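You operate a simulated robot arm through the tools that you are given. There is no shell and no other tool.

You are at the controls of a simulated two-armed robot. One attempt, no reset.

## Task
Draw the bubbles out of the cup marked SEAL in the vacuum box.
Fine: shut the lid and the vent valve, run the pump till the mix is clear, then switch it off, open the valve and see the needle fall back; the cup stays inside.

Only the result counts: the job must be done as asked and must still hold three seconds after the hand-in. Knocking over, shifting, dropping, spilling or breaking anything else fails it. Lids that push on must go on centred and level and be pressed home; caps that screw on are set level and turned clockwise until they are tight.

## Robot
Two 7-joint arms with fingered hands on one trunk that stands fixed in place. Base frame: the origin is at the foot of the trunk, x ahead of it, y to its left, z up; the work surface is at about z = 860. Readings come in mm, degrees, newtons and seconds.
The left shoulder is at [200, 135, 1070], the right one opposite. Payload 4 kg a hand.
Tool frame (each hand has its own): the origin (TCP) lies between the finger pads and is the grasp point; the fingertips stand 25 mm ahead of it; z points along the fingers, y is the line along which they close. Largest opening 88 mm; the body of the gripper starts 29 mm behind the TCP. The gripper is a hand of 4 fingers: y runs from the thumb to the fingers, the wrist lies at [-13, -106, -174] in the tool frame, and closing takes about 1.5 s.
Orientation is that of the tool frame in the base frame, as [roll, pitch, yaw] about the fixed x, y, z axes, in that order (R = Rz(yaw) Ry(pitch) Rx(roll)). With the fingers straight down and the wrist toward the robot, the tool's x, y and z point along [0, 1, 0], [1, 0, 0] and [0, 0, -1] of the base frame.

## Interface
- The arms move only by the tool move_arm. It takes "left_targets", "right_targets" or both (then of equal length, played together; a hand with none holds still); each is a list of rows, each a list of 6 numbers: the turn, a rotation vector about the base's x, y, z in units of 5 degrees (1.0 is 5 degrees), then the shift along the base's x, y, z in units of 30 mm (1.0 is 30 mm). In form: [[ax, ay, az, tx, ty, tz], ...]. A call has 1 to 20 rows; each row shifts and turns the commanded pose from where the row before left it. "left_hand" and "right_hand" are, for a hand that has rows, the closure, from 0 (fully open) to 1 (shut), set as the call begins (left out, the last holds). A call with a number of a shift or a turn outside -1 to 1 is refused whole. Rows are played at 5 a second. More than 50 mm and 8.6 degrees between two rows, or a gripper value outside its range, and nothing of the call is played. Where a pose cannot be reached the arm comes as near as it can. A force on the tool above 40 N (or 10 N above the force at the start of the call, whichever is more), or a blocked arm, ends the call early, and 0.2 s more pass. The fingers move at their own pace (about 153 mm/s each) and stop on an object; they squeeze with about 28 N. The grip force told is the motor's: it shows also when the fingers shut on nothing. Time passes only in rows, and 0.2 s behind the last, so rows that do not move let the fingers close. The reply holds the time, the measured pose of the TCP, the force on the tool along the base axes, the opening and the grip force, in the units named above and with some noise, with the torque about the TCP (base axes, N m) and any sound that the robot's microphone picked up, and new pictures: "pictures" is both (left out), scene, wrist or none (wrist: the cameras of the hands that moved).
- Cameras (640 x 400 px; columns grow to the right, rows downward): "scene" is now at [131.9, -50.1, 1680.8]; the picture's right is [-0.57, -0.82, 0.00], its down [-0.52, 0.36, -0.77] and it looks along [0.63, -0.44, -0.64] (base axes); focal length 324 px, centre (320, 200). "left" rides on the left gripper at [-64, -83, -98] in its tool frame; the picture's right is [-0.62, -0.37, 0.69], its down [0.71, -0.63, 0.30] and it looks along [0.32, 0.68, 0.65] (tool axes); focal length 265 px, centre (320, 200). "right" rides on the right gripper at [64, -83, -98] in its tool frame; the picture's right is [-0.62, 0.37, -0.69], its down [-0.71, -0.63, 0.30] and it looks along [-0.32, 0.68, 0.65] (tool axes); focal length 265 px, centre (320, 200).
- lift_body(by): slides the trunk up (or, below 0, down) by that many mm; the arms and the scene camera ride with it, the base frame stays. It gives what a move gives, with no picture.
- curl_fingers(index, middle, ring, thumb_bend, thumb_turn, hand): sets how far each is bent, from 0 (flat) to 1 (curled in); at 0.3 the hand is open as for a grip, at 0.7 the pads meet at the TCP. One left out holds its place. A second passes; each finger stops where it meets its share of the squeeze, and holds until it gets a number again. A gripper value or a shape takes the hand back. It gives what a move gives, with no picture; readings hold the bend of each and the force on the fingers (four entries, about 0 where the hand has none), thumb and palm. thumb_turn goes from beside the hand (0) to across from the fingers (1), as for a grip.
- hand_shape(shape, hand): the hand has 4 fingers and takes this shape, open, in about a second: jaw (thumb against the fingers, like two jaws); tri (thumb and two fingers); tip (a fingertip pinch); poke (one finger out to press); point (the index stretched); flat (the hand flat); cup (the hand cupped); fist (a fist). The gripper value then closes the fingers along that shape, each until it touches; the sizes above hold for jaw. It gives what a move gives, with no picture.
- pan_tilt(pan, tilt): turns the head with the scene camera to pan (to the left, within 97 degrees either way) and tilt (down, from -29 to 69), counted from straight ahead of the robot. It gives what a move gives, and a new picture of the scene camera.
- measure_at(camera, pixels): for up to 12 pixels [column, row] of the newest picture of that camera ("zoom" is the newest enlarged one), the place [x, y, z] in the base frame of the surface seen there, good to about 2 mm. No time passes.
- inspect(camera, box): a new picture of the part [left, top, right, bottom] of that camera's present view, enlarged. No time passes.
- finish_job(): hands the job in; it is judged then, once.

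Unless the task says otherwise, let go and move clear before handing in.

The tools are called after "Emit:" by a JSON object that holds its "method" and its "body". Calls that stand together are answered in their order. move_arm: Moves the arms, as the interface text tells. Its arguments: {"type":"object","properties":{"left_targets":{"type":"array"},"left_hand":{"type":"number"},"right_targets":{"type":"array"},"right_hand":{"type":"number"},"pictures":{"type":"string","enum":["both","scene","wrist","none"]}},"required":[]} The other tools are called the same way: lift_body (by) slides the trunk up or down; hand_shape (shape, hand) gives the hand a shape; curl_fingers (index, middle, ring, thumb_bend, thumb_turn, hand) moves the fingers one by one; pan_tilt (pan, tilt) turns the head that bears the scene camera; measure_at (camera, pixels) gives the place of the surface under pixels of a picture; inspect (camera, box) takes an enlarged picture of a part of a camera's view; finish_job () hands the job in.

At the start:

```text
t: 0.0
left_ee_pos: [547.5, -6.9, 1359.3]
left_tool_rot: [180.0, -0.1, 90.0]
left_force: [-0.2, -0.2, -0.3]
left_ft_torque: [0.0, 0.02, 0.02]
left_width: 87.5
left_finger_force: 0.0
left_shape: jaw
left_bend: [0.3, 0.3, 0.3, 0.3, 0.98]
left_finger forces: [0.1, 0.0, 0.0, 0.0, 0.0, 0.0]
right_ee_pos: [350.9, -455.4, 1396.4]
right_tool_rot: [-180.0, 0.0, 90.1]
right_force: [-0.8, 0.2, -0.3]
right_ft_torque: [0.01, -0.03, 0.02]
right_width: 87.8
right_finger_force: 0.0
right_shape: jaw
right_bend: [0.3, 0.3, 0.3, 0.3, 0.98]
right_finger forces: [0.0, 0.0, 0.1, 0.0, 0.0, 0.0]
trunk travel left (down, up): [-675.0, 95.0]
head pan, tilt: [-34.8, 39.4]
```

scene: 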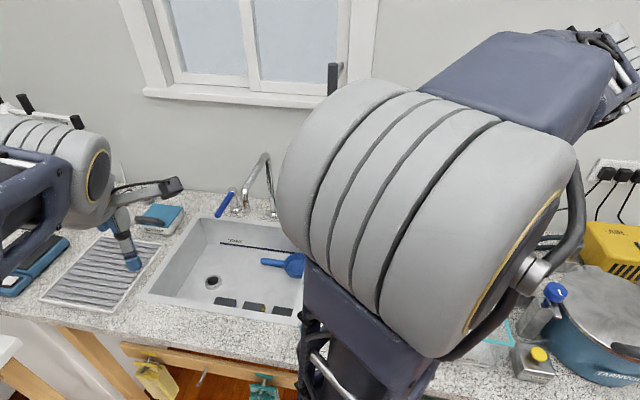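
right: 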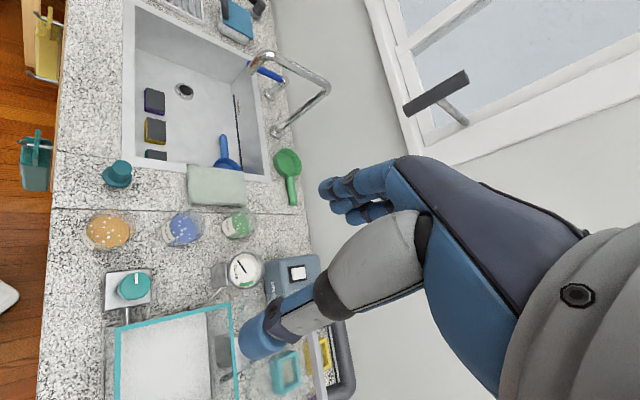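
left: 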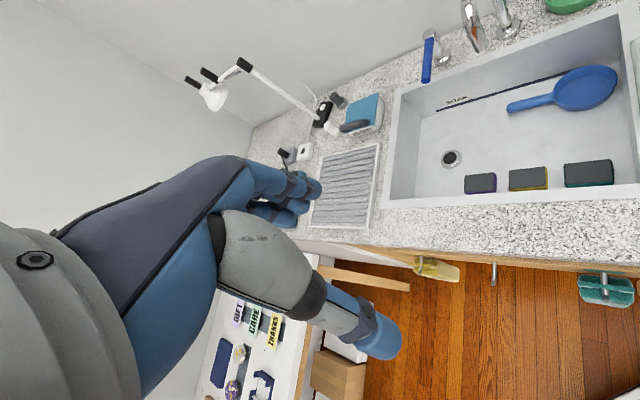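

The right wrist picture shows three cups near (108,230), (182,228), (237,225), a gauge at (243,270), a teal knob at (133,287), a box at (170,350) and a switch at (297,272). I'll turn the head to see that area and enlarge the wrist view.

Emit:
{"method": "pan_tilt", "body": {"pan": -50, "tilt": 45}}

Emit:
{"method": "inspect", "body": {"camera": "right", "box": [40, 160, 360, 400]}}

```text
t: 0.8
left_ee_pos: [547.8, -5.4, 1360.0]
left_tool_rot: [180.0, 0.1, 90.1]
left_force: [0.0, 0.4, 0.2]
left_ft_torque: [0.01, 0.0, 0.0]
left_width: 87.5
left_finger_force: 0.1
left_shape: jaw
left_bend: [0.3, 0.3, 0.3, 0.3, 0.98]
left_finger forces: [0.0, 0.0, 0.0, 0.0, 0.0, 0.0]
right_ee_pos: [351.1, -456.4, 1396.1]
right_tool_rot: [-179.9, 0.0, 89.9]
right_force: [-0.4, -0.1, 0.3]
right_ft_torque: [0.02, -0.01, 0.0]
right_width: 87.5
right_finger_force: 0.2
right_shape: jaw
right_bend: [0.3, 0.3, 0.3, 0.3, 0.98]
right_finger forces: [0.0, 0.0, 0.1, 0.1, 0.0, 0.0]
trunk travel left (down, up): [-675.0, 95.0]
head pan, tilt: [-50.0, 45.0]
```

scene: 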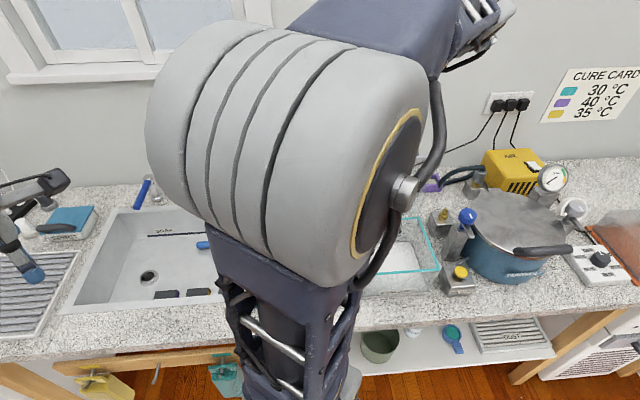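

```text
1.67 times, centred on (200, 280) of right
```

zoom: 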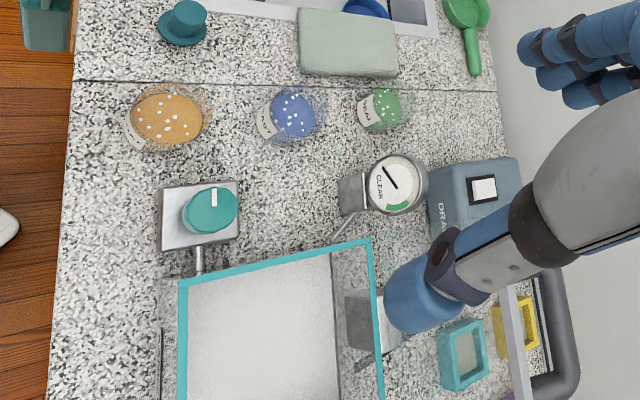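

The right forearm hides the work area from the head; the zoom shows a lidless-looking teal-rimmed box, a teal valve with a white mark, a gauge with a green CLEAR band and a DRAW switch. I'll measure the key points before moving the arm.

Emit:
{"method": "measure_at", "body": {"camera": "zoom", "pixels": [[165, 118], [292, 115], [380, 110], [210, 210], [213, 197], [390, 180], [484, 188], [180, 285], [368, 242], [260, 320], [380, 395], [350, 40]]}}

Emit:
{"method": "inspect", "body": {"camera": "right", "box": [60, 200, 220, 300]}}

Emit:
{"method": "inspect", "body": {"camera": "right", "box": [150, 195, 310, 295]}}

```text
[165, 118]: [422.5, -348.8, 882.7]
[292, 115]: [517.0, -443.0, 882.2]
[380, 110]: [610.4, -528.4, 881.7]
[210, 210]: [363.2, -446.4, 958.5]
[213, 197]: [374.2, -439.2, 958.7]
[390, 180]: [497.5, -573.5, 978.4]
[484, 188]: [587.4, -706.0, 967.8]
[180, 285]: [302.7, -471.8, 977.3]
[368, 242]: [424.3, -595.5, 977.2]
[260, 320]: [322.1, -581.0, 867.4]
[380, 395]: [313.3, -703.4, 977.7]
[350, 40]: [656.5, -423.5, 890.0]
```

```text
4.00 times, centred on (140, 250) of right
```

zoom: 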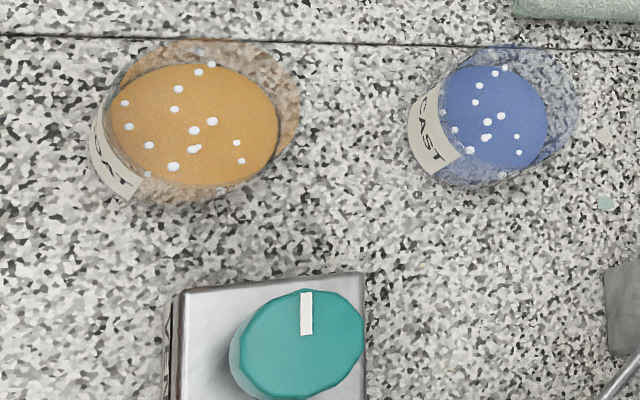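

```text
4.00 times, centred on (230, 245) of right
```

zoom: 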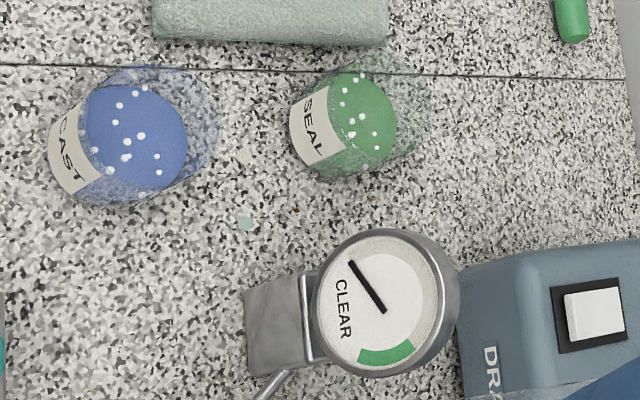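

SEAL is the green cup at about (610,-528), the valve knob at (365,-445) and the DRAW switch at (587,-706). I'll shift the right hand down and left to clear the head's view of the box.

Emit:
{"method": "move_arm", "body": {"right_targets": [[0, 0, 0, 0.8, 0.8, -1], [0, 0, 0, 0.8, 0.8, -1], [0, 0, 0, 0.8, 0.8, -1], [0, 0, 0, 0.8, 0.8, -1], [0, 0, 0, 0, 0, -1]], "pictures": "both"}}

```text
t: 2.0
left_ee_pos: [547.5, -5.8, 1360.4]
left_tool_rot: [180.0, 0.0, 90.0]
left_force: [-0.5, 0.4, 0.5]
left_ft_torque: [-0.02, 0.01, 0.01]
left_width: 87.8
left_finger_force: 0.2
left_shape: jaw
left_bend: [0.3, 0.3, 0.3, 0.3, 0.98]
left_finger forces: [0.0, 0.1, 0.0, 0.0, 0.1, 0.1]
right_ee_pos: [445.2, -361.2, 1245.6]
right_tool_rot: [-180.0, -0.1, 90.0]
right_force: [-0.9, 1.1, -0.1]
right_ft_torque: [-0.01, 0.02, 0.02]
right_width: 87.7
right_finger_force: 0.1
right_shape: jaw
right_bend: [0.3, 0.3, 0.3, 0.3, 0.98]
right_finger forces: [0.1, 0.1, 0.0, 0.0, 0.0, 0.0]
trunk travel left (down, up): [-675.0, 95.0]
head pan, tilt: [-50.0, 45.0]
```

scene: 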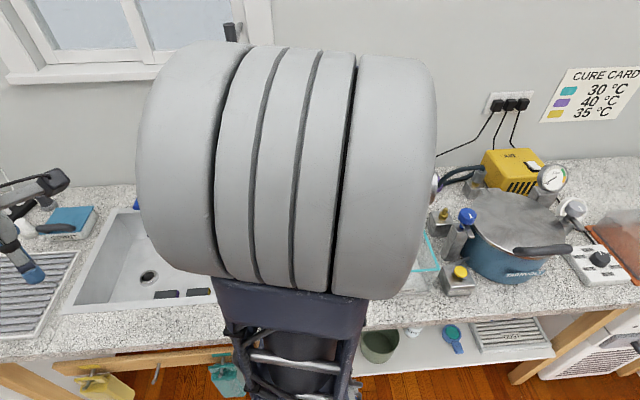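
right: 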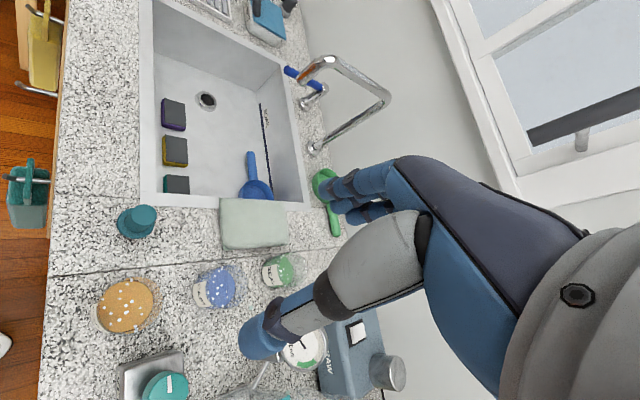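

The elbow still blocks the head's view of the box; reaching further out should lower it. I'll move the right hand toward the SEAL cup at about z=1150 while turning it 45° so it lines up with the counter's depth.

Emit:
{"method": "move_arm", "body": {"right_targets": [[0, 0, -1, 0.4, -0.4, -0.3], [0, 0, -1, 0.4, -0.4, -0.3], [0, 0, -1, 0.4, -0.4, -0.3], [0, 0, -1, 0.4, -0.4, -0.3], [0, 0, -1, 0.4, -0.4, -0.3], [0, 0, -1, 0.4, -0.4, -0.3], [0, 0, -1, 0.4, -0.4, -0.3], [0, 0, -1, 0.4, -0.4, -0.3], [0, 0, -1, 0.4, -0.4, -0.3]], "pictures": "both"}}

```text
t: 4.0
left_ee_pos: [547.4, -5.9, 1359.8]
left_tool_rot: [180.0, 0.0, 90.0]
left_force: [-0.3, 0.1, 0.4]
left_ft_torque: [0.01, 0.0, 0.0]
left_width: 87.6
left_finger_force: 0.0
left_shape: jaw
left_bend: [0.3, 0.3, 0.3, 0.3, 0.98]
left_finger forces: [0.0, 0.0, 0.0, 0.1, 0.0, 0.0]
right_ee_pos: [555.5, -468.1, 1164.9]
right_tool_rot: [-180.0, 0.0, 44.9]
right_force: [-1.3, -0.8, 0.0]
right_ft_torque: [-0.03, 0.03, -0.02]
right_width: 88.0
right_finger_force: 0.0
right_shape: jaw
right_bend: [0.3, 0.3, 0.3, 0.3, 0.98]
right_finger forces: [0.0, 0.1, 0.0, 0.1, 0.0, 0.0]
trunk travel left (down, up): [-675.0, 95.0]
head pan, tilt: [-50.0, 45.0]
```

scene: 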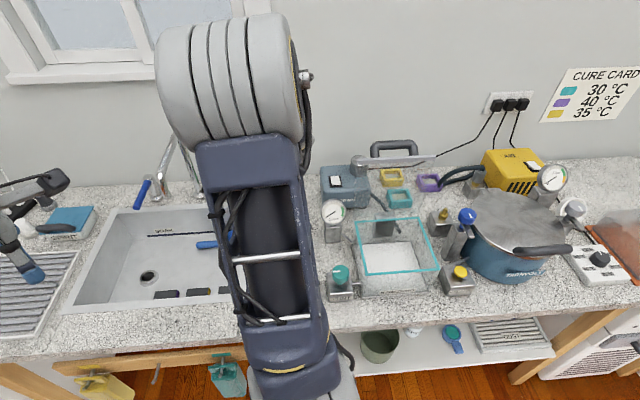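
right: 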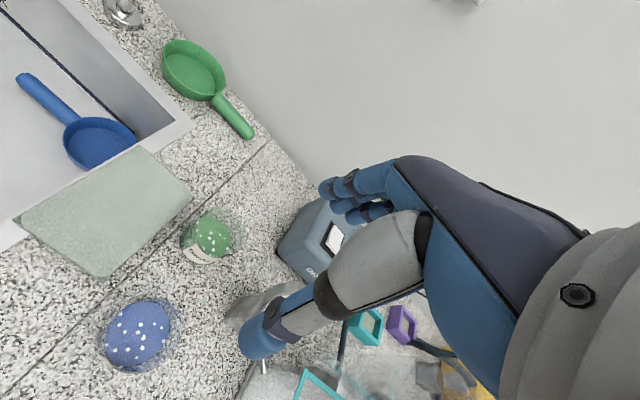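

Now the head sees the box at (398,258), the valve at (340,280), the gauge at (333,213) and the pump at (345,183). I'll enlarge that region to find the lid and understand the apparatus.

Emit:
{"method": "inspect", "body": {"camera": "scene", "box": [300, 130, 480, 310]}}

Emit:
{"method": "inspect", "body": {"camera": "scene", "box": [420, 140, 640, 300]}}

Emit:
{"method": "inspect", "body": {"camera": "scene", "box": [310, 130, 450, 220]}}

```text
2.22 times, centred on (390, 220) of scene
```

zoom: 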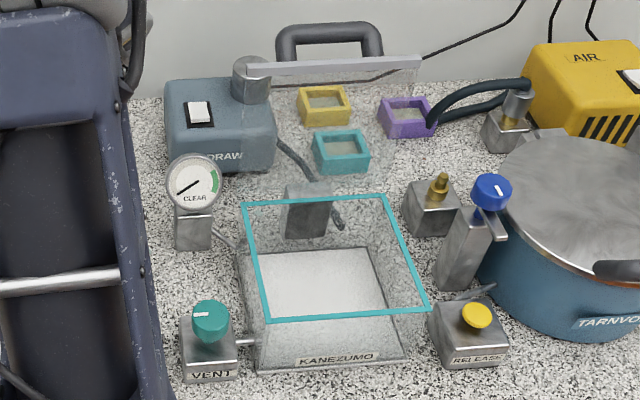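

```text
2.50 times, centred on (530, 220) of scene
```

zoom: 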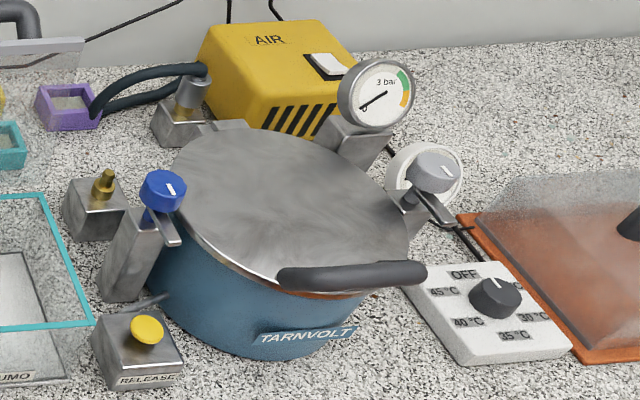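

```text
4.44 times, centred on (380, 175) of scene
```

zoom: 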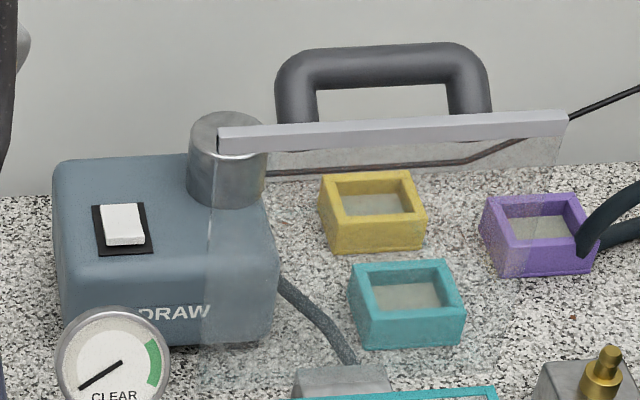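

The lid is a clear panel hinged at the box's back edge, standing open with a grey edge bar and dark handle (near (335,55) of the first zoom). I'll measure the bar, handle, hinge, rim and valve.

Emit:
{"method": "measure_at", "body": {"camera": "zoom", "pixels": [[225, 138], [560, 122], [395, 130], [300, 95], [470, 80], [385, 65], [385, 48], [122, 225], [230, 130], [320, 350], [395, 190], [410, 270]]}}

Emit:
{"method": "measure_at", "body": {"camera": "scene", "pixels": [[369, 220], [423, 219], [366, 274], [438, 269], [340, 271], [335, 271], [340, 285], [350, 295], [333, 214], [386, 228], [395, 255], [335, 182]]}}

```text
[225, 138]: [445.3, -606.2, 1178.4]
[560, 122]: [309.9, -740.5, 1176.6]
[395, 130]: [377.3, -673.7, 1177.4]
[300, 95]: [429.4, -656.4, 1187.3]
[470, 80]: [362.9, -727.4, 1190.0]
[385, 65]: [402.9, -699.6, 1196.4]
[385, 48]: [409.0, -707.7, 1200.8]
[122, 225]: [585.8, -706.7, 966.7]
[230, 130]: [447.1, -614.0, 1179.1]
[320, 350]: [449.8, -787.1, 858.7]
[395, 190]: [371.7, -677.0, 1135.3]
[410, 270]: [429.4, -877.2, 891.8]
```

```text
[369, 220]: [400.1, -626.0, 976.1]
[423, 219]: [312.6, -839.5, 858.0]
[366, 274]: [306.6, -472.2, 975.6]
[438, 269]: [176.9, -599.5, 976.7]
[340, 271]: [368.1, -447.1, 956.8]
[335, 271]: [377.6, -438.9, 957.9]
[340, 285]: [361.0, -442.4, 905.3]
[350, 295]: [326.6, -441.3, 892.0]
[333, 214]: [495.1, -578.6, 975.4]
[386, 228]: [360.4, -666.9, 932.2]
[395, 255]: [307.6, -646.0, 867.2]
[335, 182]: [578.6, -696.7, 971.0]
```

The lid stands about 5° past vertical (bar at z≈1177, hinge near z≈977), with the handle tube behind it around (405,-703,1190). I'll look closer at the valve, the handle and the cups.

Emit:
{"method": "inspect", "body": {"camera": "scene", "box": [318, 255, 378, 305]}}

Emit:
{"method": "inspect", "body": {"camera": "right", "box": [160, 180, 280, 280]}}

Emit:
{"method": "measure_at", "body": {"camera": "zoom", "pixels": [[280, 170], [120, 150], [420, 150], [270, 40], [230, 415], [190, 390], [260, 280], [415, 80], [330, 170], [200, 230], [380, 230], [270, 250]]}}

```text
8.00 times, centred on (348, 280) of scene
```

zoom: 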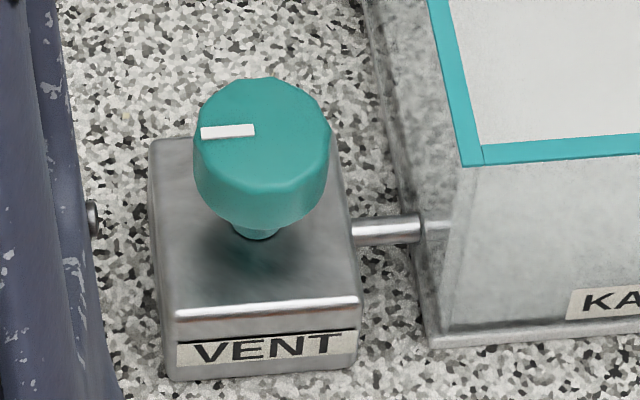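

```text
4.00 times, centred on (220, 230) of right
```

zoom: 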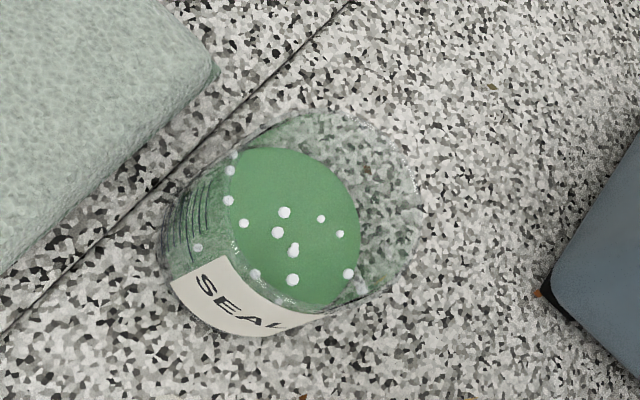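

```text
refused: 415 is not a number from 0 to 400
```

The knob's white mark points left along the pipe line (likely open), and the SEAL cup is clear in the zoom. I'll measure the cup points again with valid pixels.

Emit:
{"method": "measure_at", "body": {"camera": "zoom", "pixels": [[290, 210], [228, 230], [358, 230], [290, 152], [290, 300], [230, 290], [250, 325], [330, 115], [415, 220], [380, 300], [180, 230], [170, 270]]}}

```text
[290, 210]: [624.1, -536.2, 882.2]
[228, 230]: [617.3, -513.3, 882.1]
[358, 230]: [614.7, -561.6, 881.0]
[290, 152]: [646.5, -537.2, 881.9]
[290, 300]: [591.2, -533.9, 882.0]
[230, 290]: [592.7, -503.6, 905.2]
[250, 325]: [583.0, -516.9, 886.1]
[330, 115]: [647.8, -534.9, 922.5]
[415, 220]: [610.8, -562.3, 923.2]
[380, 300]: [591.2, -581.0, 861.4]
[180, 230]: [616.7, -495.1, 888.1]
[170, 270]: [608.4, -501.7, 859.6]
```

The near rim projects right where the "liquid edge" showed, so the SEAL cup is centred near (614,-528), about 67 mm wide, rim at z≈923. I'll check the pump's clearance and move to hover over the cup.

Emit:
{"method": "measure_at", "body": {"camera": "scene", "pixels": [[322, 168], [322, 188], [345, 190], [374, 190], [348, 165], [330, 205], [345, 215], [333, 235]]}}

Emit:
{"method": "move_arm", "body": {"right_targets": [[0, 0, 0, 0.39, -0.4, -0.8], [0, 0, 0, 0.39, -0.4, -0.8], [0, 0, 0, 0.39, -0.4, -0.8], [0, 0, 0, 0.39, -0.4, -0.8], [0, 0, 0, 0.39, -0.4, -0.8]], "right_hand": 0, "pictures": "both"}}

```text
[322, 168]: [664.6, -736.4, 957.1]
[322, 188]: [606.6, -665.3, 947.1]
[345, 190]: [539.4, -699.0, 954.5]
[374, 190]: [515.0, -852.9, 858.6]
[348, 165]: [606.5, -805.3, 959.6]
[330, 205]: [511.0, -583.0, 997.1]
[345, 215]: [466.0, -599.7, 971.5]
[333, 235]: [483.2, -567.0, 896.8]
```

```text
t: 5.2
left_ee_pos: [545.4, -6.2, 1359.1]
left_tool_rot: [-179.9, 0.0, 90.1]
left_force: [0.7, -0.2, 0.9]
left_ft_torque: [0.0, -0.03, -0.02]
left_width: 87.6
left_finger_force: 0.0
left_shape: jaw
left_bend: [0.3, 0.3, 0.3, 0.3, 0.98]
left_finger forces: [0.1, 0.0, 0.1, 0.0, 0.0, 0.0]
right_ee_pos: [613.8, -527.9, 1044.5]
right_tool_rot: [180.0, 0.1, 45.0]
right_force: [-0.8, 0.5, -0.4]
right_ft_torque: [-0.03, -0.03, -0.01]
right_width: 88.1
right_finger_force: 0.0
right_shape: jaw
right_bend: [0.3, 0.3, 0.3, 0.3, 0.98]
right_finger forces: [0.0, 0.0, 0.1, 0.0, 0.1, 0.0]
trunk travel left (down, up): [-675.0, 95.0]
head pan, tilt: [-50.0, 45.0]
```

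scene: 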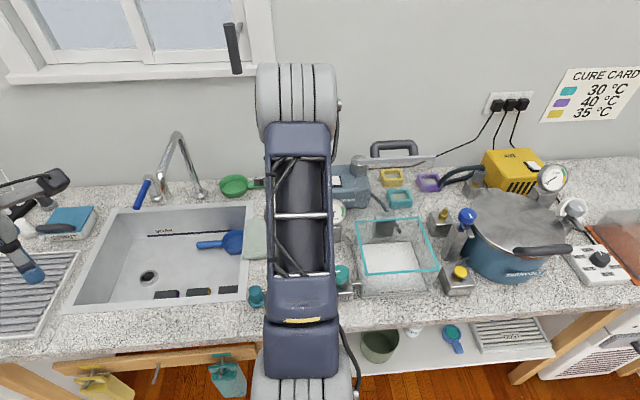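
right: 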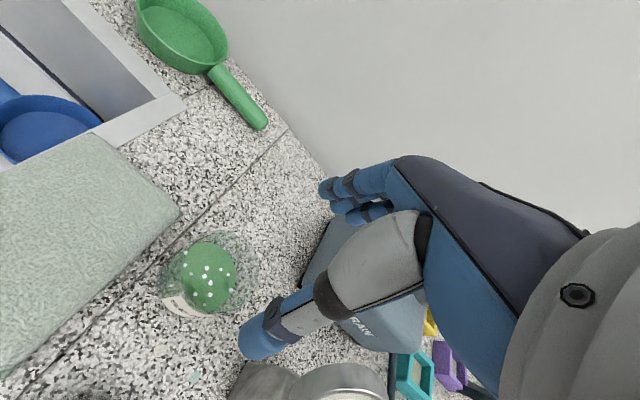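

The hand hovers over SEAL; the liquid's expected pixel for a centred cup is (203,277) and it appears near (208,276). I'll enlarge to refine the centring before going down.

Emit:
{"method": "inspect", "body": {"camera": "right", "box": [140, 210, 300, 330]}}

```text
3.33 times, centred on (220, 270) of right
```

zoom: 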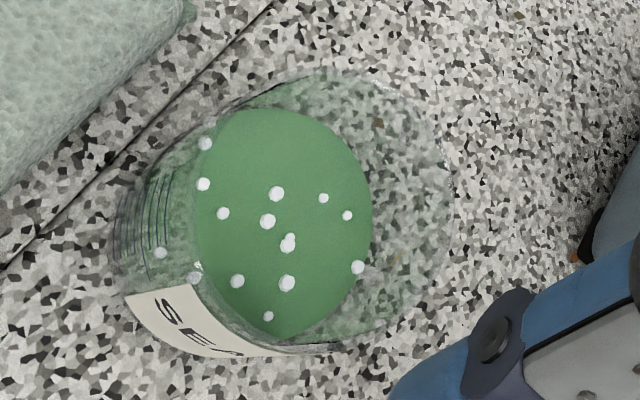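

The rim centre reads about (220,273) against an expected (222,271), so centring is within ~3 mm. I'll check the cloth corner's location for finger clearance before descending.

Emit:
{"method": "measure_at", "body": {"camera": "zoom", "pixels": [[190, 10], [100, 100], [585, 240], [200, 215], [452, 190], [330, 73], [300, 352], [118, 230], [150, 320], [625, 190]]}}

```text
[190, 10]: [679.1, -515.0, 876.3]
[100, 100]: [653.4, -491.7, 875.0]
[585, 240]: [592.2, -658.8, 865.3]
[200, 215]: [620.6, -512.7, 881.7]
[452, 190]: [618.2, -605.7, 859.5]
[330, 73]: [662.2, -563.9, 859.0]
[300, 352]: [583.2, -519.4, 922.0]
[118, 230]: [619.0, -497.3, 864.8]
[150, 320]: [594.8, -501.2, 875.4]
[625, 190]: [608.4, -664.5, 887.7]
```

The cloth edge is about 54 mm to the hand's side and the fingers reach about 35, so it's clear. I'll descend to z≈905 around the cup.

Emit:
{"method": "move_arm", "body": {"right_targets": [[0, 0, 0, -0.03, 0.03, -1], [0, 0, 0, -0.03, 0.03, -1], [0, 0, 0, 0, 0, -1], [0, 0, 0, 0, 0, -1], [0, 0, 0, 0, 0, -0.65]], "right_hand": 0, "pictures": "wrist"}}

```text
t: 6.4
left_ee_pos: [546.6, -6.2, 1359.4]
left_tool_rot: [179.9, -0.2, 90.0]
left_force: [-0.2, 0.0, -0.2]
left_ft_torque: [0.01, 0.02, 0.02]
left_width: 87.2
left_finger_force: 0.0
left_shape: jaw
left_bend: [0.3, 0.3, 0.3, 0.3, 0.98]
left_finger forces: [0.0, 0.1, 0.0, 0.1, 0.0, 0.1]
right_ee_pos: [612.4, -529.2, 908.5]
right_tool_rot: [179.7, -0.1, 44.9]
right_force: [0.3, -0.7, 10.6]
right_ft_torque: [0.02, -0.01, -0.06]
right_width: 87.9
right_finger_force: 0.1
right_shape: jaw
right_bend: [0.28, 0.3, 0.3, 0.29, 0.97]
right_finger forces: [6.2, 0.0, 0.0, 0.1, 4.8, 0.1]
trunk travel left (down, up): [-675.0, 95.0]
head pan, tilt: [-50.0, 45.0]
```

right: 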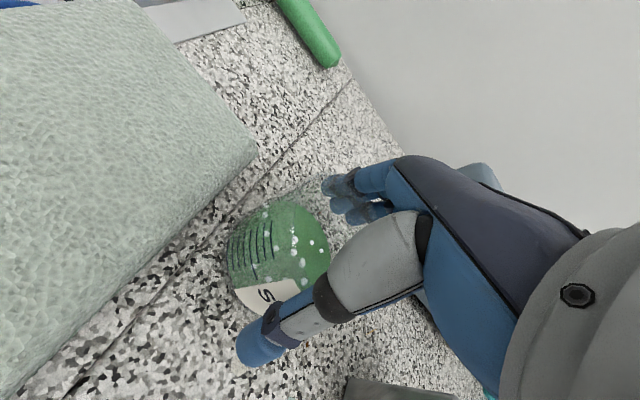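

The arm felt 10.6 N upward at z=908 with the index and thumb loaded, so the rim is touching the fingers' inner parts. I'll back up about 10 mm and check the forces.

Emit:
{"method": "move_arm", "body": {"right_targets": [[0, 0, 0, 0, 0, 0.3], [0, 0, 0, 0, 0, 0.1]], "right_hand": 0, "pictures": "wrist"}}

Emit:
{"method": "inspect", "body": {"camera": "right", "box": [200, 150, 440, 390]}}

```text
t: 7.0
left_ee_pos: [546.6, -6.6, 1359.9]
left_tool_rot: [-180.0, 0.0, 90.0]
left_force: [0.0, 0.1, -0.1]
left_ft_torque: [0.01, 0.01, -0.03]
left_width: 87.8
left_finger_force: 0.1
left_shape: jaw
left_bend: [0.3, 0.3, 0.3, 0.3, 0.98]
left_finger forces: [0.0, 0.1, 0.0, 0.0, 0.0, 0.1]
right_ee_pos: [612.3, -525.2, 917.0]
right_tool_rot: [-179.9, 0.0, 45.0]
right_force: [0.1, -0.1, -1.0]
right_ft_torque: [0.02, 0.02, 0.03]
right_width: 87.8
right_finger_force: 0.1
right_shape: jaw
right_bend: [0.29, 0.3, 0.3, 0.29, 0.97]
right_finger forces: [2.6, 0.1, 0.0, 0.0, 2.6, 0.0]
trunk travel left (down, up): [-675.0, 95.0]
head pan, tilt: [-50.0, 45.0]
```

right: 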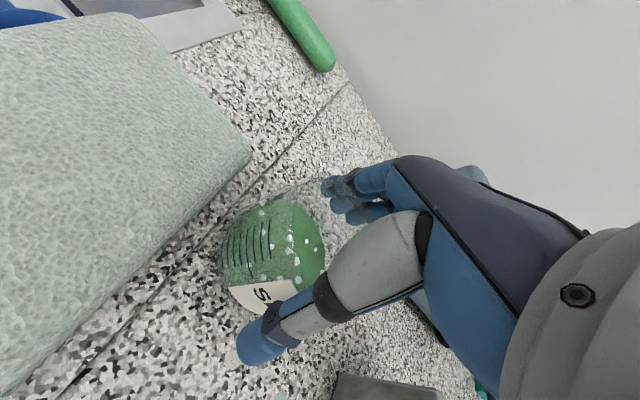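

```text
1.67 times, centred on (320, 270) of right
```

zoom: 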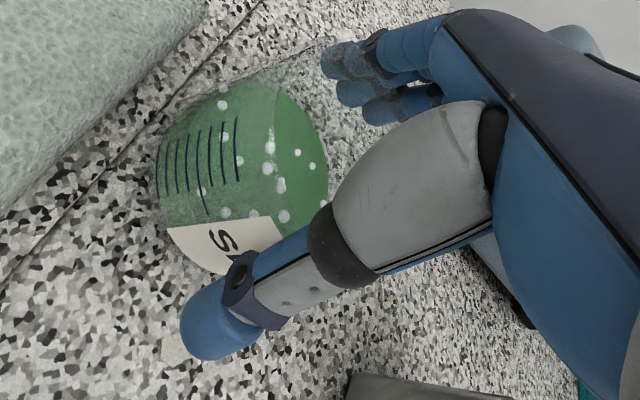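

At z=917 the index and thumb still press the cup lightly (2.6 N each), so it sits a little to the index side and is snug in the opening. I'll spread the fingers a bit wider to free it and look again.

Emit:
{"method": "curl_fingers", "body": {"hand": "right", "index": 0.18, "middle": 0.18, "ring": 0.18, "thumb_bend": 0.2}}

Emit:
{"method": "inspect", "body": {"camera": "right", "box": [200, 150, 440, 390]}}

Emit:
{"method": "measure_at", "body": {"camera": "zoom", "pixels": [[240, 150], [160, 170], [200, 250], [175, 230], [325, 190], [290, 60], [320, 80], [250, 85], [170, 265], [205, 330]]}}

```text
t: 8.0
left_ee_pos: [546.4, -5.8, 1359.2]
left_tool_rot: [180.0, 0.1, 90.0]
left_force: [-0.6, 0.1, -0.6]
left_ft_torque: [-0.02, 0.03, -0.02]
left_width: 87.5
left_finger_force: 0.1
left_shape: jaw
left_bend: [0.3, 0.3, 0.3, 0.3, 0.98]
left_finger forces: [0.0, 0.0, 0.0, 0.0, 0.0, 0.1]
right_ee_pos: [611.2, -526.7, 918.2]
right_tool_rot: [-179.9, 0.0, 45.0]
right_force: [-0.2, 0.3, -0.4]
right_ft_torque: [0.0, -0.02, 0.03]
right_width: 105.7
right_finger_force: 0.1
right_shape: fingers
right_bend: [0.18, 0.18, 0.18, 0.2, 0.97]
right_finger forces: [0.1, 0.1, 0.0, 0.0, 0.0, 0.1]
trunk travel left (down, up): [-675.0, 95.0]
head pan, tilt: [-50.0, 45.0]
```

```text
1.67 times, centred on (320, 270) of right
```

zoom: 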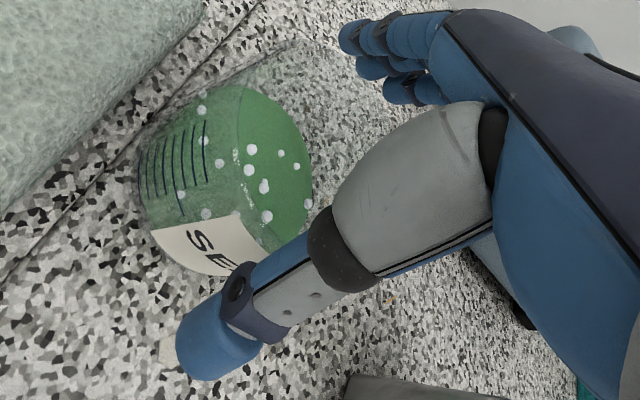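

```text
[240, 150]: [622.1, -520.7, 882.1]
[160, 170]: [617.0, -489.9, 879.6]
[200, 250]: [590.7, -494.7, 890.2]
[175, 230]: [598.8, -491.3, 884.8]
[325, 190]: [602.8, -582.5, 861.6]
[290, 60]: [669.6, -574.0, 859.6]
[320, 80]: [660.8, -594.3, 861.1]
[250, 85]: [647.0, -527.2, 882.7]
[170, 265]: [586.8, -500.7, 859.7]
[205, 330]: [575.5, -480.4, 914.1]
```

The cup is free now and centred near (610,-524), within about 3 mm of the grasp point. I'll descend about 12 mm with the wider opening, nudging slightly toward the thumb.

Emit:
{"method": "move_arm", "body": {"right_targets": [[0, 0, 0, -0.07, 0.07, -0.2], [0, 0, 0, 0, 0, -0.2]], "pictures": "none"}}

```text
t: 8.6
left_ee_pos: [547.3, -5.5, 1359.3]
left_tool_rot: [-180.0, -0.1, 90.0]
left_force: [0.0, 0.3, -0.2]
left_ft_torque: [-0.01, 0.0, -0.02]
left_width: 87.8
left_finger_force: 0.1
left_shape: jaw
left_bend: [0.3, 0.3, 0.3, 0.3, 0.98]
left_finger forces: [0.0, 0.0, 0.0, 0.1, 0.0, 0.0]
right_ee_pos: [608.6, -524.2, 905.2]
right_tool_rot: [179.9, 0.0, 45.0]
right_force: [0.2, 0.1, 0.3]
right_ft_torque: [0.0, 0.0, 0.0]
right_width: 105.5
right_finger_force: 0.1
right_shape: fingers
right_bend: [0.18, 0.18, 0.18, 0.2, 0.97]
right_finger forces: [0.0, 0.1, 0.0, 0.1, 0.0, 0.1]
trunk travel left (down, up): [-675.0, 95.0]
head pan, tilt: [-50.0, 45.0]
```

No contact force at z=905. I'll close the hand on the cup with still rows.

Emit:
{"method": "move_arm", "body": {"right_targets": [[0, 0, 0, 0, 0, 0], [0, 0, 0, 0, 0, 0], [0, 0, 0, 0, 0, 0], [0, 0, 0, 0, 0, 0], [0, 0, 0, 0, 0, 0], [0, 0, 0, 0, 0, 0], [0, 0, 0, 0, 0, 0], [0, 0, 0, 0, 0, 0], [0, 0, 0, 0, 0, 0]], "right_hand": 1, "pictures": "wrist"}}

Emit:
{"method": "inspect", "body": {"camera": "right", "box": [200, 150, 440, 390]}}

```text
t: 10.6
left_ee_pos: [546.1, -5.9, 1359.4]
left_tool_rot: [-180.0, 0.0, 90.0]
left_force: [1.0, 0.2, -0.8]
left_ft_torque: [0.0, 0.01, -0.04]
left_width: 87.6
left_finger_force: 0.1
left_shape: jaw
left_bend: [0.3, 0.3, 0.3, 0.3, 0.98]
left_finger forces: [0.0, 0.0, 0.0, 0.1, 0.1, 0.1]
right_ee_pos: [610.1, -524.0, 905.5]
right_tool_rot: [180.0, 0.0, 45.0]
right_force: [1.4, -2.9, 6.4]
right_ft_torque: [-0.33, -0.26, -0.06]
right_width: 61.0
right_finger_force: 28.1
right_shape: jaw
right_bend: [0.26, 0.39, 0.44, 0.54, 0.99]
right_finger forces: [26.2, 10.3, 2.7, 0.0, 36.0, 0.0]
trunk travel left (down, up): [-675.0, 95.0]
head pan, tilt: [-50.0, 45.0]
```

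right: 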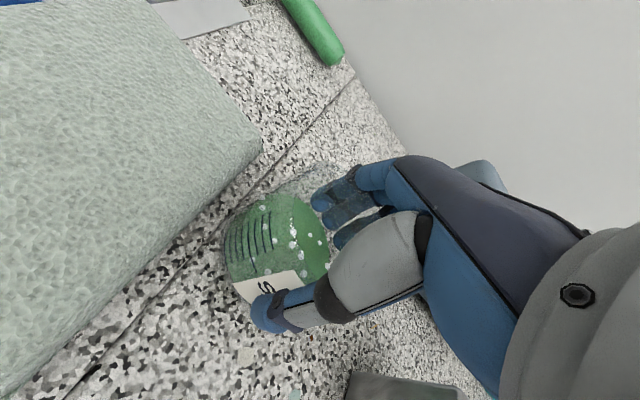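

```text
1.67 times, centred on (320, 270) of right
```

zoom: 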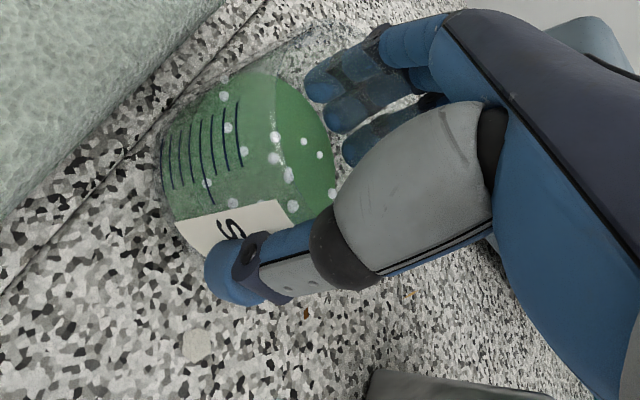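

The grip reads uneven (index 26 N, middle 10 N, ring 2.7 N, thumb bent to 0.54), so the cup sits off to the index side. I'll measure the cup wall again in this view before deciding to regrip.

Emit:
{"method": "measure_at", "body": {"camera": "zoom", "pixels": [[165, 190], [180, 130], [205, 240], [185, 220], [240, 80], [300, 90], [333, 180], [260, 70], [235, 295], [320, 80], [345, 110], [270, 120]]}}

Emit:
{"method": "inspect", "body": {"camera": "scene", "box": [240, 130, 400, 310]}}

```text
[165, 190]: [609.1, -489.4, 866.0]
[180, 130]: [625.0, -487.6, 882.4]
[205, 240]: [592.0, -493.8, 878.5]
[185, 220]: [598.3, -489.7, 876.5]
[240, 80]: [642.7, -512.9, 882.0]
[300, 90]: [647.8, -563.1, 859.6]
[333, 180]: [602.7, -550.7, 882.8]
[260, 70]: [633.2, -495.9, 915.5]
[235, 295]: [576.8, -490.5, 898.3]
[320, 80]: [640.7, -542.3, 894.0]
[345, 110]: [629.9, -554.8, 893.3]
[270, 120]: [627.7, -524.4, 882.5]
```

```text
2.22 times, centred on (320, 220) of scene
```

zoom: 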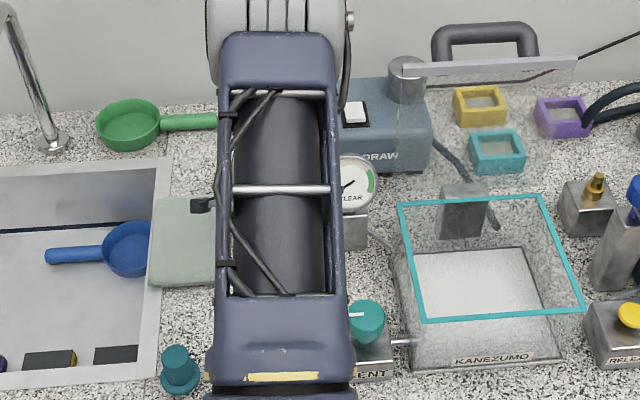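

The wall points fit a circle centred near (614,-519), about 6–10 mm toward the index side of the thumb–finger line. I'll open wide, shift the hand about 10 mm that way and regrip.

Emit:
{"method": "curl_fingers", "body": {"hand": "right", "index": 0.18, "middle": 0.18, "ring": 0.18, "thumb_bend": 0.2}}

Emit:
{"method": "move_arm", "body": {"right_targets": [[0, 0, 0, 0.13, 0.13, 0], [0, 0, 0, 0.12, 0.12, 0.05]], "pictures": "wrist"}}

Emit:
{"method": "inspect", "body": {"camera": "right", "box": [200, 150, 440, 390]}}

```text
t: 11.6
left_ee_pos: [547.4, -6.6, 1359.3]
left_tool_rot: [-180.0, 0.0, 90.0]
left_force: [-0.9, -0.8, -0.2]
left_ft_torque: [-0.03, -0.03, -0.02]
left_width: 87.6
left_finger_force: 0.0
left_shape: jaw
left_bend: [0.3, 0.3, 0.3, 0.3, 0.98]
left_finger forces: [0.0, 0.0, 0.0, 0.0, 0.1, 0.0]
right_ee_pos: [608.4, -525.0, 904.9]
right_tool_rot: [180.0, -0.1, 45.0]
right_force: [0.8, -0.9, -0.1]
right_ft_torque: [0.01, -0.02, 0.0]
right_width: 105.6
right_finger_force: 0.1
right_shape: fingers
right_bend: [0.18, 0.18, 0.18, 0.2, 1.0]
right_finger forces: [0.0, 0.0, 0.0, 0.0, 0.0, 0.1]
trunk travel left (down, up): [-675.0, 95.0]
head pan, tilt: [-50.0, 45.0]
```

```text
t: 12.2
left_ee_pos: [547.5, -5.8, 1359.6]
left_tool_rot: [180.0, 0.1, 90.1]
left_force: [-0.6, -0.9, -1.0]
left_ft_torque: [0.02, -0.02, 0.03]
left_width: 87.5
left_finger_force: 0.0
left_shape: jaw
left_bend: [0.3, 0.3, 0.3, 0.3, 0.98]
left_finger forces: [0.0, 0.1, 0.1, 0.0, 0.0, 0.0]
right_ee_pos: [616.3, -518.7, 907.4]
right_tool_rot: [-179.9, 0.0, 45.1]
right_force: [-0.6, 0.4, 0.2]
right_ft_torque: [-0.01, 0.02, 0.03]
right_width: 105.5
right_finger_force: 0.0
right_shape: fingers
right_bend: [0.18, 0.18, 0.18, 0.2, 1.0]
right_finger forces: [0.0, 0.1, 0.1, 0.0, 0.0, 0.0]
trunk travel left (down, up): [-675.0, 95.0]
head pan, tilt: [-50.0, 45.0]
```

right: 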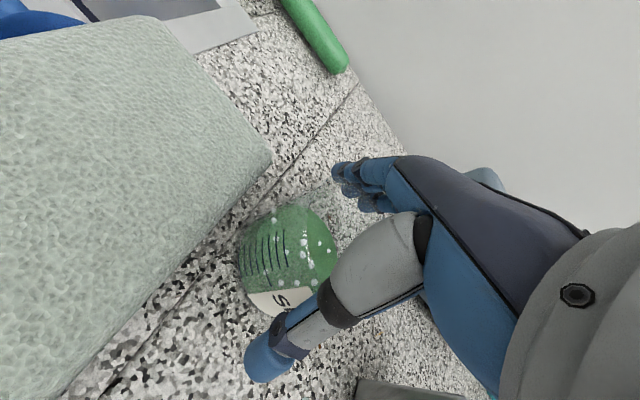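

```text
1.67 times, centred on (320, 270) of right
```

zoom: 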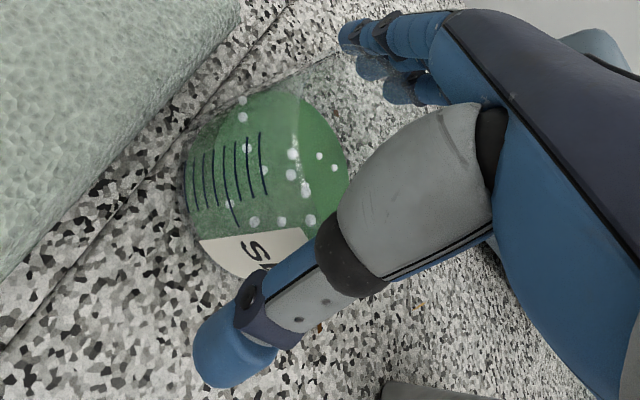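

The cup now sits nearer the middle of the hand. I'll close the fingers again and read the load sharing.

Emit:
{"method": "move_arm", "body": {"right_targets": [[0, 0, 0, 0, 0, 0], [0, 0, 0, 0, 0, 0], [0, 0, 0, 0, 0, 0], [0, 0, 0, 0, 0, 0], [0, 0, 0, 0, 0, 0], [0, 0, 0, 0, 0, 0], [0, 0, 0, 0, 0, 0], [0, 0, 0, 0, 0, 0], [0, 0, 0, 0, 0, 0]], "right_hand": 1, "pictures": "wrist"}}

Emit:
{"method": "inspect", "body": {"camera": "right", "box": [200, 150, 440, 390]}}

```text
t: 14.2
left_ee_pos: [546.5, -5.3, 1359.5]
left_tool_rot: [-180.0, 0.0, 90.1]
left_force: [0.1, 0.4, 0.5]
left_ft_torque: [0.0, 0.0, -0.02]
left_width: 87.8
left_finger_force: 0.2
left_shape: jaw
left_bend: [0.3, 0.3, 0.3, 0.3, 0.98]
left_finger forces: [0.1, 0.1, 0.0, 0.0, 0.0, 0.0]
right_ee_pos: [617.1, -517.8, 907.4]
right_tool_rot: [180.0, 0.0, 45.2]
right_force: [1.2, 0.0, 5.2]
right_ft_torque: [-0.19, -0.11, 0.09]
right_width: 61.3
right_finger_force: 28.1
right_shape: jaw
right_bend: [0.27, 0.37, 0.37, 0.57, 0.99]
right_finger forces: [19.1, 10.0, 3.5, 0.0, 31.4, 0.0]
trunk travel left (down, up): [-675.0, 95.0]
head pan, tilt: [-50.0, 45.0]
```

right: 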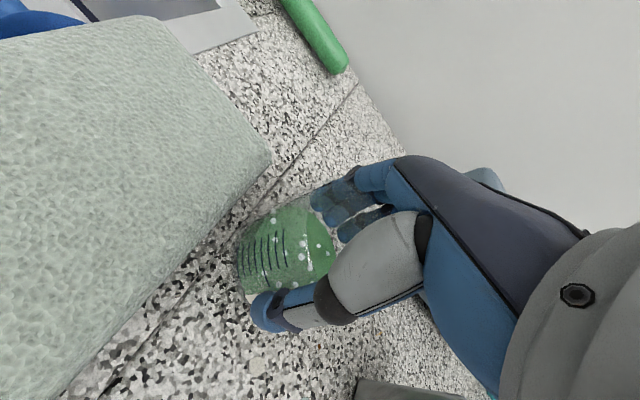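

```text
1.67 times, centred on (320, 270) of right
```

zoom: 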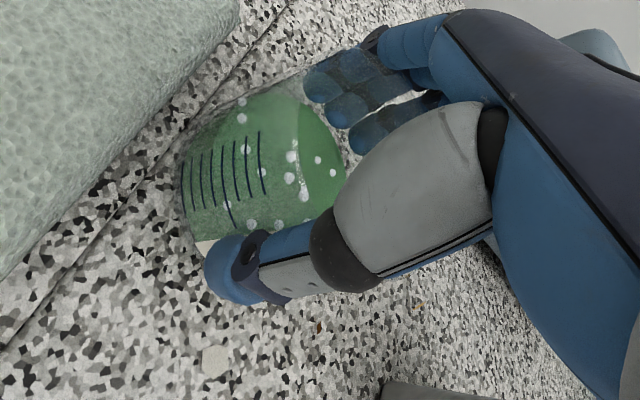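

The load is shared better now (19/10/3.5 N against 31 N on the thumb). I'll lift the cup gently and check that it hangs level.

Emit:
{"method": "move_arm", "body": {"right_targets": [[0, 0, 0, 0, 0, 0.3], [0, 0, 0, 0, 0, 0.5], [0, 0, 0, 0, 0, 0.7], [0, 0, 0, 0, 0, 0.7]], "right_hand": 1, "pictures": "both"}}

Emit:
{"method": "inspect", "body": {"camera": "right", "box": [200, 150, 440, 390]}}

```text
t: 15.2
left_ee_pos: [546.6, -5.7, 1360.6]
left_tool_rot: [179.9, 0.0, 90.0]
left_force: [0.4, 0.2, 0.0]
left_ft_torque: [-0.01, -0.02, -0.03]
left_width: 87.5
left_finger_force: 0.0
left_shape: jaw
left_bend: [0.3, 0.3, 0.3, 0.3, 0.98]
left_finger forces: [0.0, 0.0, 0.0, 0.1, 0.0, 0.0]
right_ee_pos: [616.5, -517.5, 973.5]
right_tool_rot: [-179.8, -0.1, 45.0]
right_force: [1.0, -0.9, -0.8]
right_ft_torque: [0.02, 0.02, -0.01]
right_width: 61.5
right_finger_force: 27.8
right_shape: jaw
right_bend: [0.27, 0.38, 0.37, 0.57, 0.99]
right_finger forces: [17.2, 9.7, 3.6, 0.1, 31.2, 0.0]
trunk travel left (down, up): [-675.0, 95.0]
head pan, tilt: [-50.0, 45.0]
```

scene: 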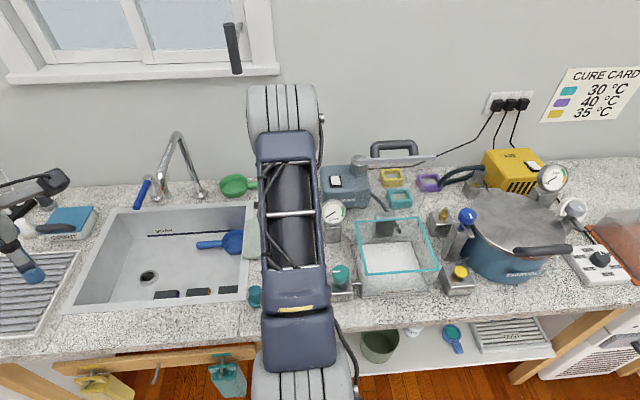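
right: 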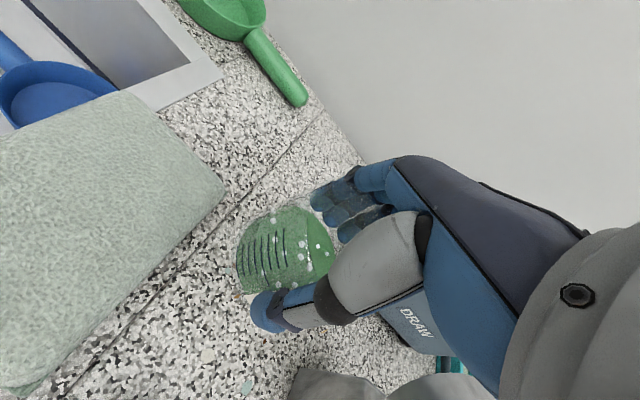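

```text
1.67 times, centred on (320, 270) of right
```

zoom: 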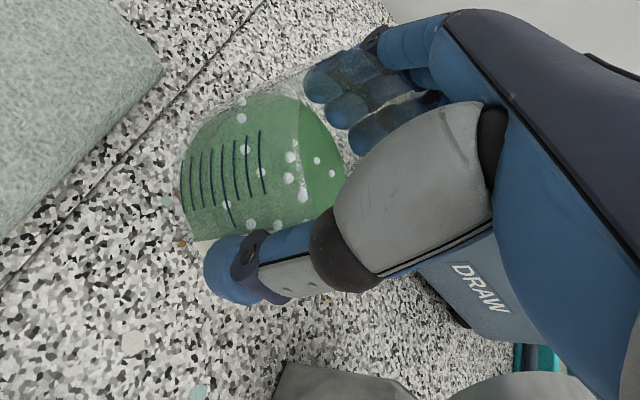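

The cup lifted cleanly and looks level. Before transport I'll measure points on the hand itself and on the cup, to know how the hand will fit inside the box.

Emit:
{"method": "measure_at", "body": {"camera": "right", "pixels": [[400, 158], [450, 175], [520, 220], [580, 235], [430, 260], [440, 330], [500, 380], [380, 250], [330, 300], [265, 310], [420, 230], [360, 180]]}}

Emit:
{"method": "measure_at", "body": {"camera": "zoom", "pixels": [[185, 190], [200, 140], [205, 235], [192, 220], [300, 110], [345, 175], [240, 110], [235, 290], [320, 80], [345, 110], [270, 90], [322, 150]]}}

```text
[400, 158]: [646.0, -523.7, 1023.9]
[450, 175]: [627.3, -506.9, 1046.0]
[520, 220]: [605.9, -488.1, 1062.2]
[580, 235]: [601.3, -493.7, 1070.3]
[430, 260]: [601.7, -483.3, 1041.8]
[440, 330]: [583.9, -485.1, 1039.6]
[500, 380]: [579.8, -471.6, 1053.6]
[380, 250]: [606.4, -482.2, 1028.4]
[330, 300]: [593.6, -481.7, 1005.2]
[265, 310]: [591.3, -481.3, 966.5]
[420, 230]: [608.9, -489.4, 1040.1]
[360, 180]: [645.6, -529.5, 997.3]
```

```text
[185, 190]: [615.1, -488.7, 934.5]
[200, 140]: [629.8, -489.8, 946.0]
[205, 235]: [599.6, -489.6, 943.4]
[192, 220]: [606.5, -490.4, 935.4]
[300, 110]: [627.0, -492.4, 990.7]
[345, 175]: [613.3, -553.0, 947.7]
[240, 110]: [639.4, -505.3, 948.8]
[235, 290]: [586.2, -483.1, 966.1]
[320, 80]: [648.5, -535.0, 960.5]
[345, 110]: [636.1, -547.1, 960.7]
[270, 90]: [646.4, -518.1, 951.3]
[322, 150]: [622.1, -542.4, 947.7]
```

The cup is centred on the grasp point with its bottom about 47 mm below it, and the hand's profile (thumb/palm to y≈-60, fingers to y≈+50) fits the box if I aim near depth 640. I'll raise the cup and first draw it toward the robot, clear of the standing lid.

Emit:
{"method": "move_arm", "body": {"right_targets": [[0, 0, 0, 0, 0, 0.8], [0, 0, 0, 0, 0, 0.8], [0, 0, 0, 0, 0, 0.8], [0, 0, 0, 0, 0, 0.8], [0, 0, 0, 0, 0, 0.8], [0, 0, 0, -0.6, 0.6, 0], [0, 0, 0, -0.65, 0.65, 0], [0, 0, 0, -0.65, 0.65, 0], [0, 0, 0, -0.65, 0.65, 0], [0, 0, 0, -0.65, 0.65, 0], [0, 0, 0, -0.6, 0.6, 0]], "right_hand": 1, "pictures": "both"}}

```text
t: 17.6
left_ee_pos: [547.8, -6.1, 1359.6]
left_tool_rot: [-180.0, 0.0, 90.0]
left_force: [0.0, -0.1, -0.7]
left_ft_torque: [0.01, -0.01, 0.03]
left_width: 87.4
left_finger_force: 0.0
left_shape: jaw
left_bend: [0.3, 0.3, 0.3, 0.3, 0.98]
left_finger forces: [0.0, 0.0, 0.0, 0.0, 0.0, 0.0]
right_ee_pos: [502.4, -403.4, 1094.0]
right_tool_rot: [-180.0, -0.1, 45.0]
right_force: [0.0, -0.5, -0.8]
right_ft_torque: [0.0, -0.02, 0.02]
right_width: 61.4
right_finger_force: 28.5
right_shape: jaw
right_bend: [0.27, 0.38, 0.37, 0.57, 0.99]
right_finger forces: [15.7, 9.7, 3.9, 0.1, 29.8, 0.1]
trunk travel left (down, up): [-675.0, 95.0]
head pan, tilt: [-50.0, 45.0]
```

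scene: 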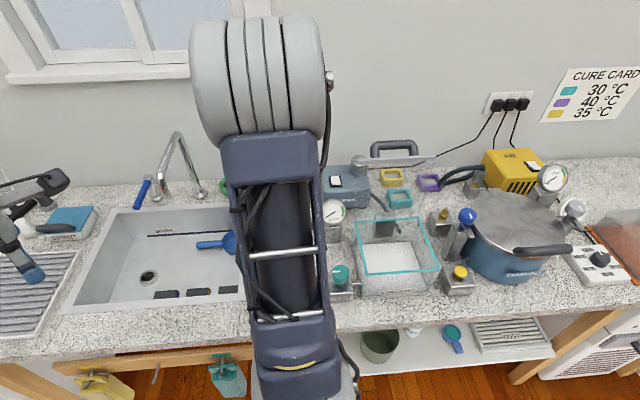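
right: 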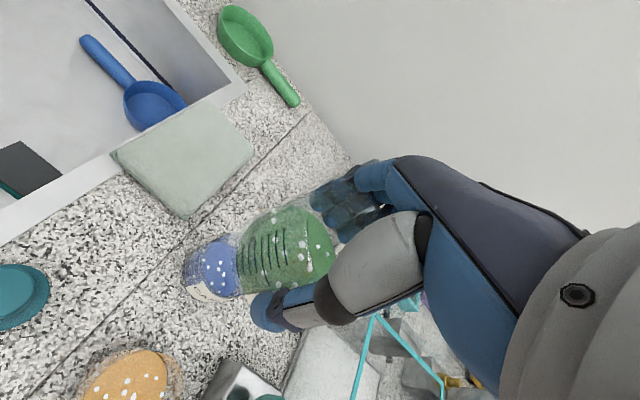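

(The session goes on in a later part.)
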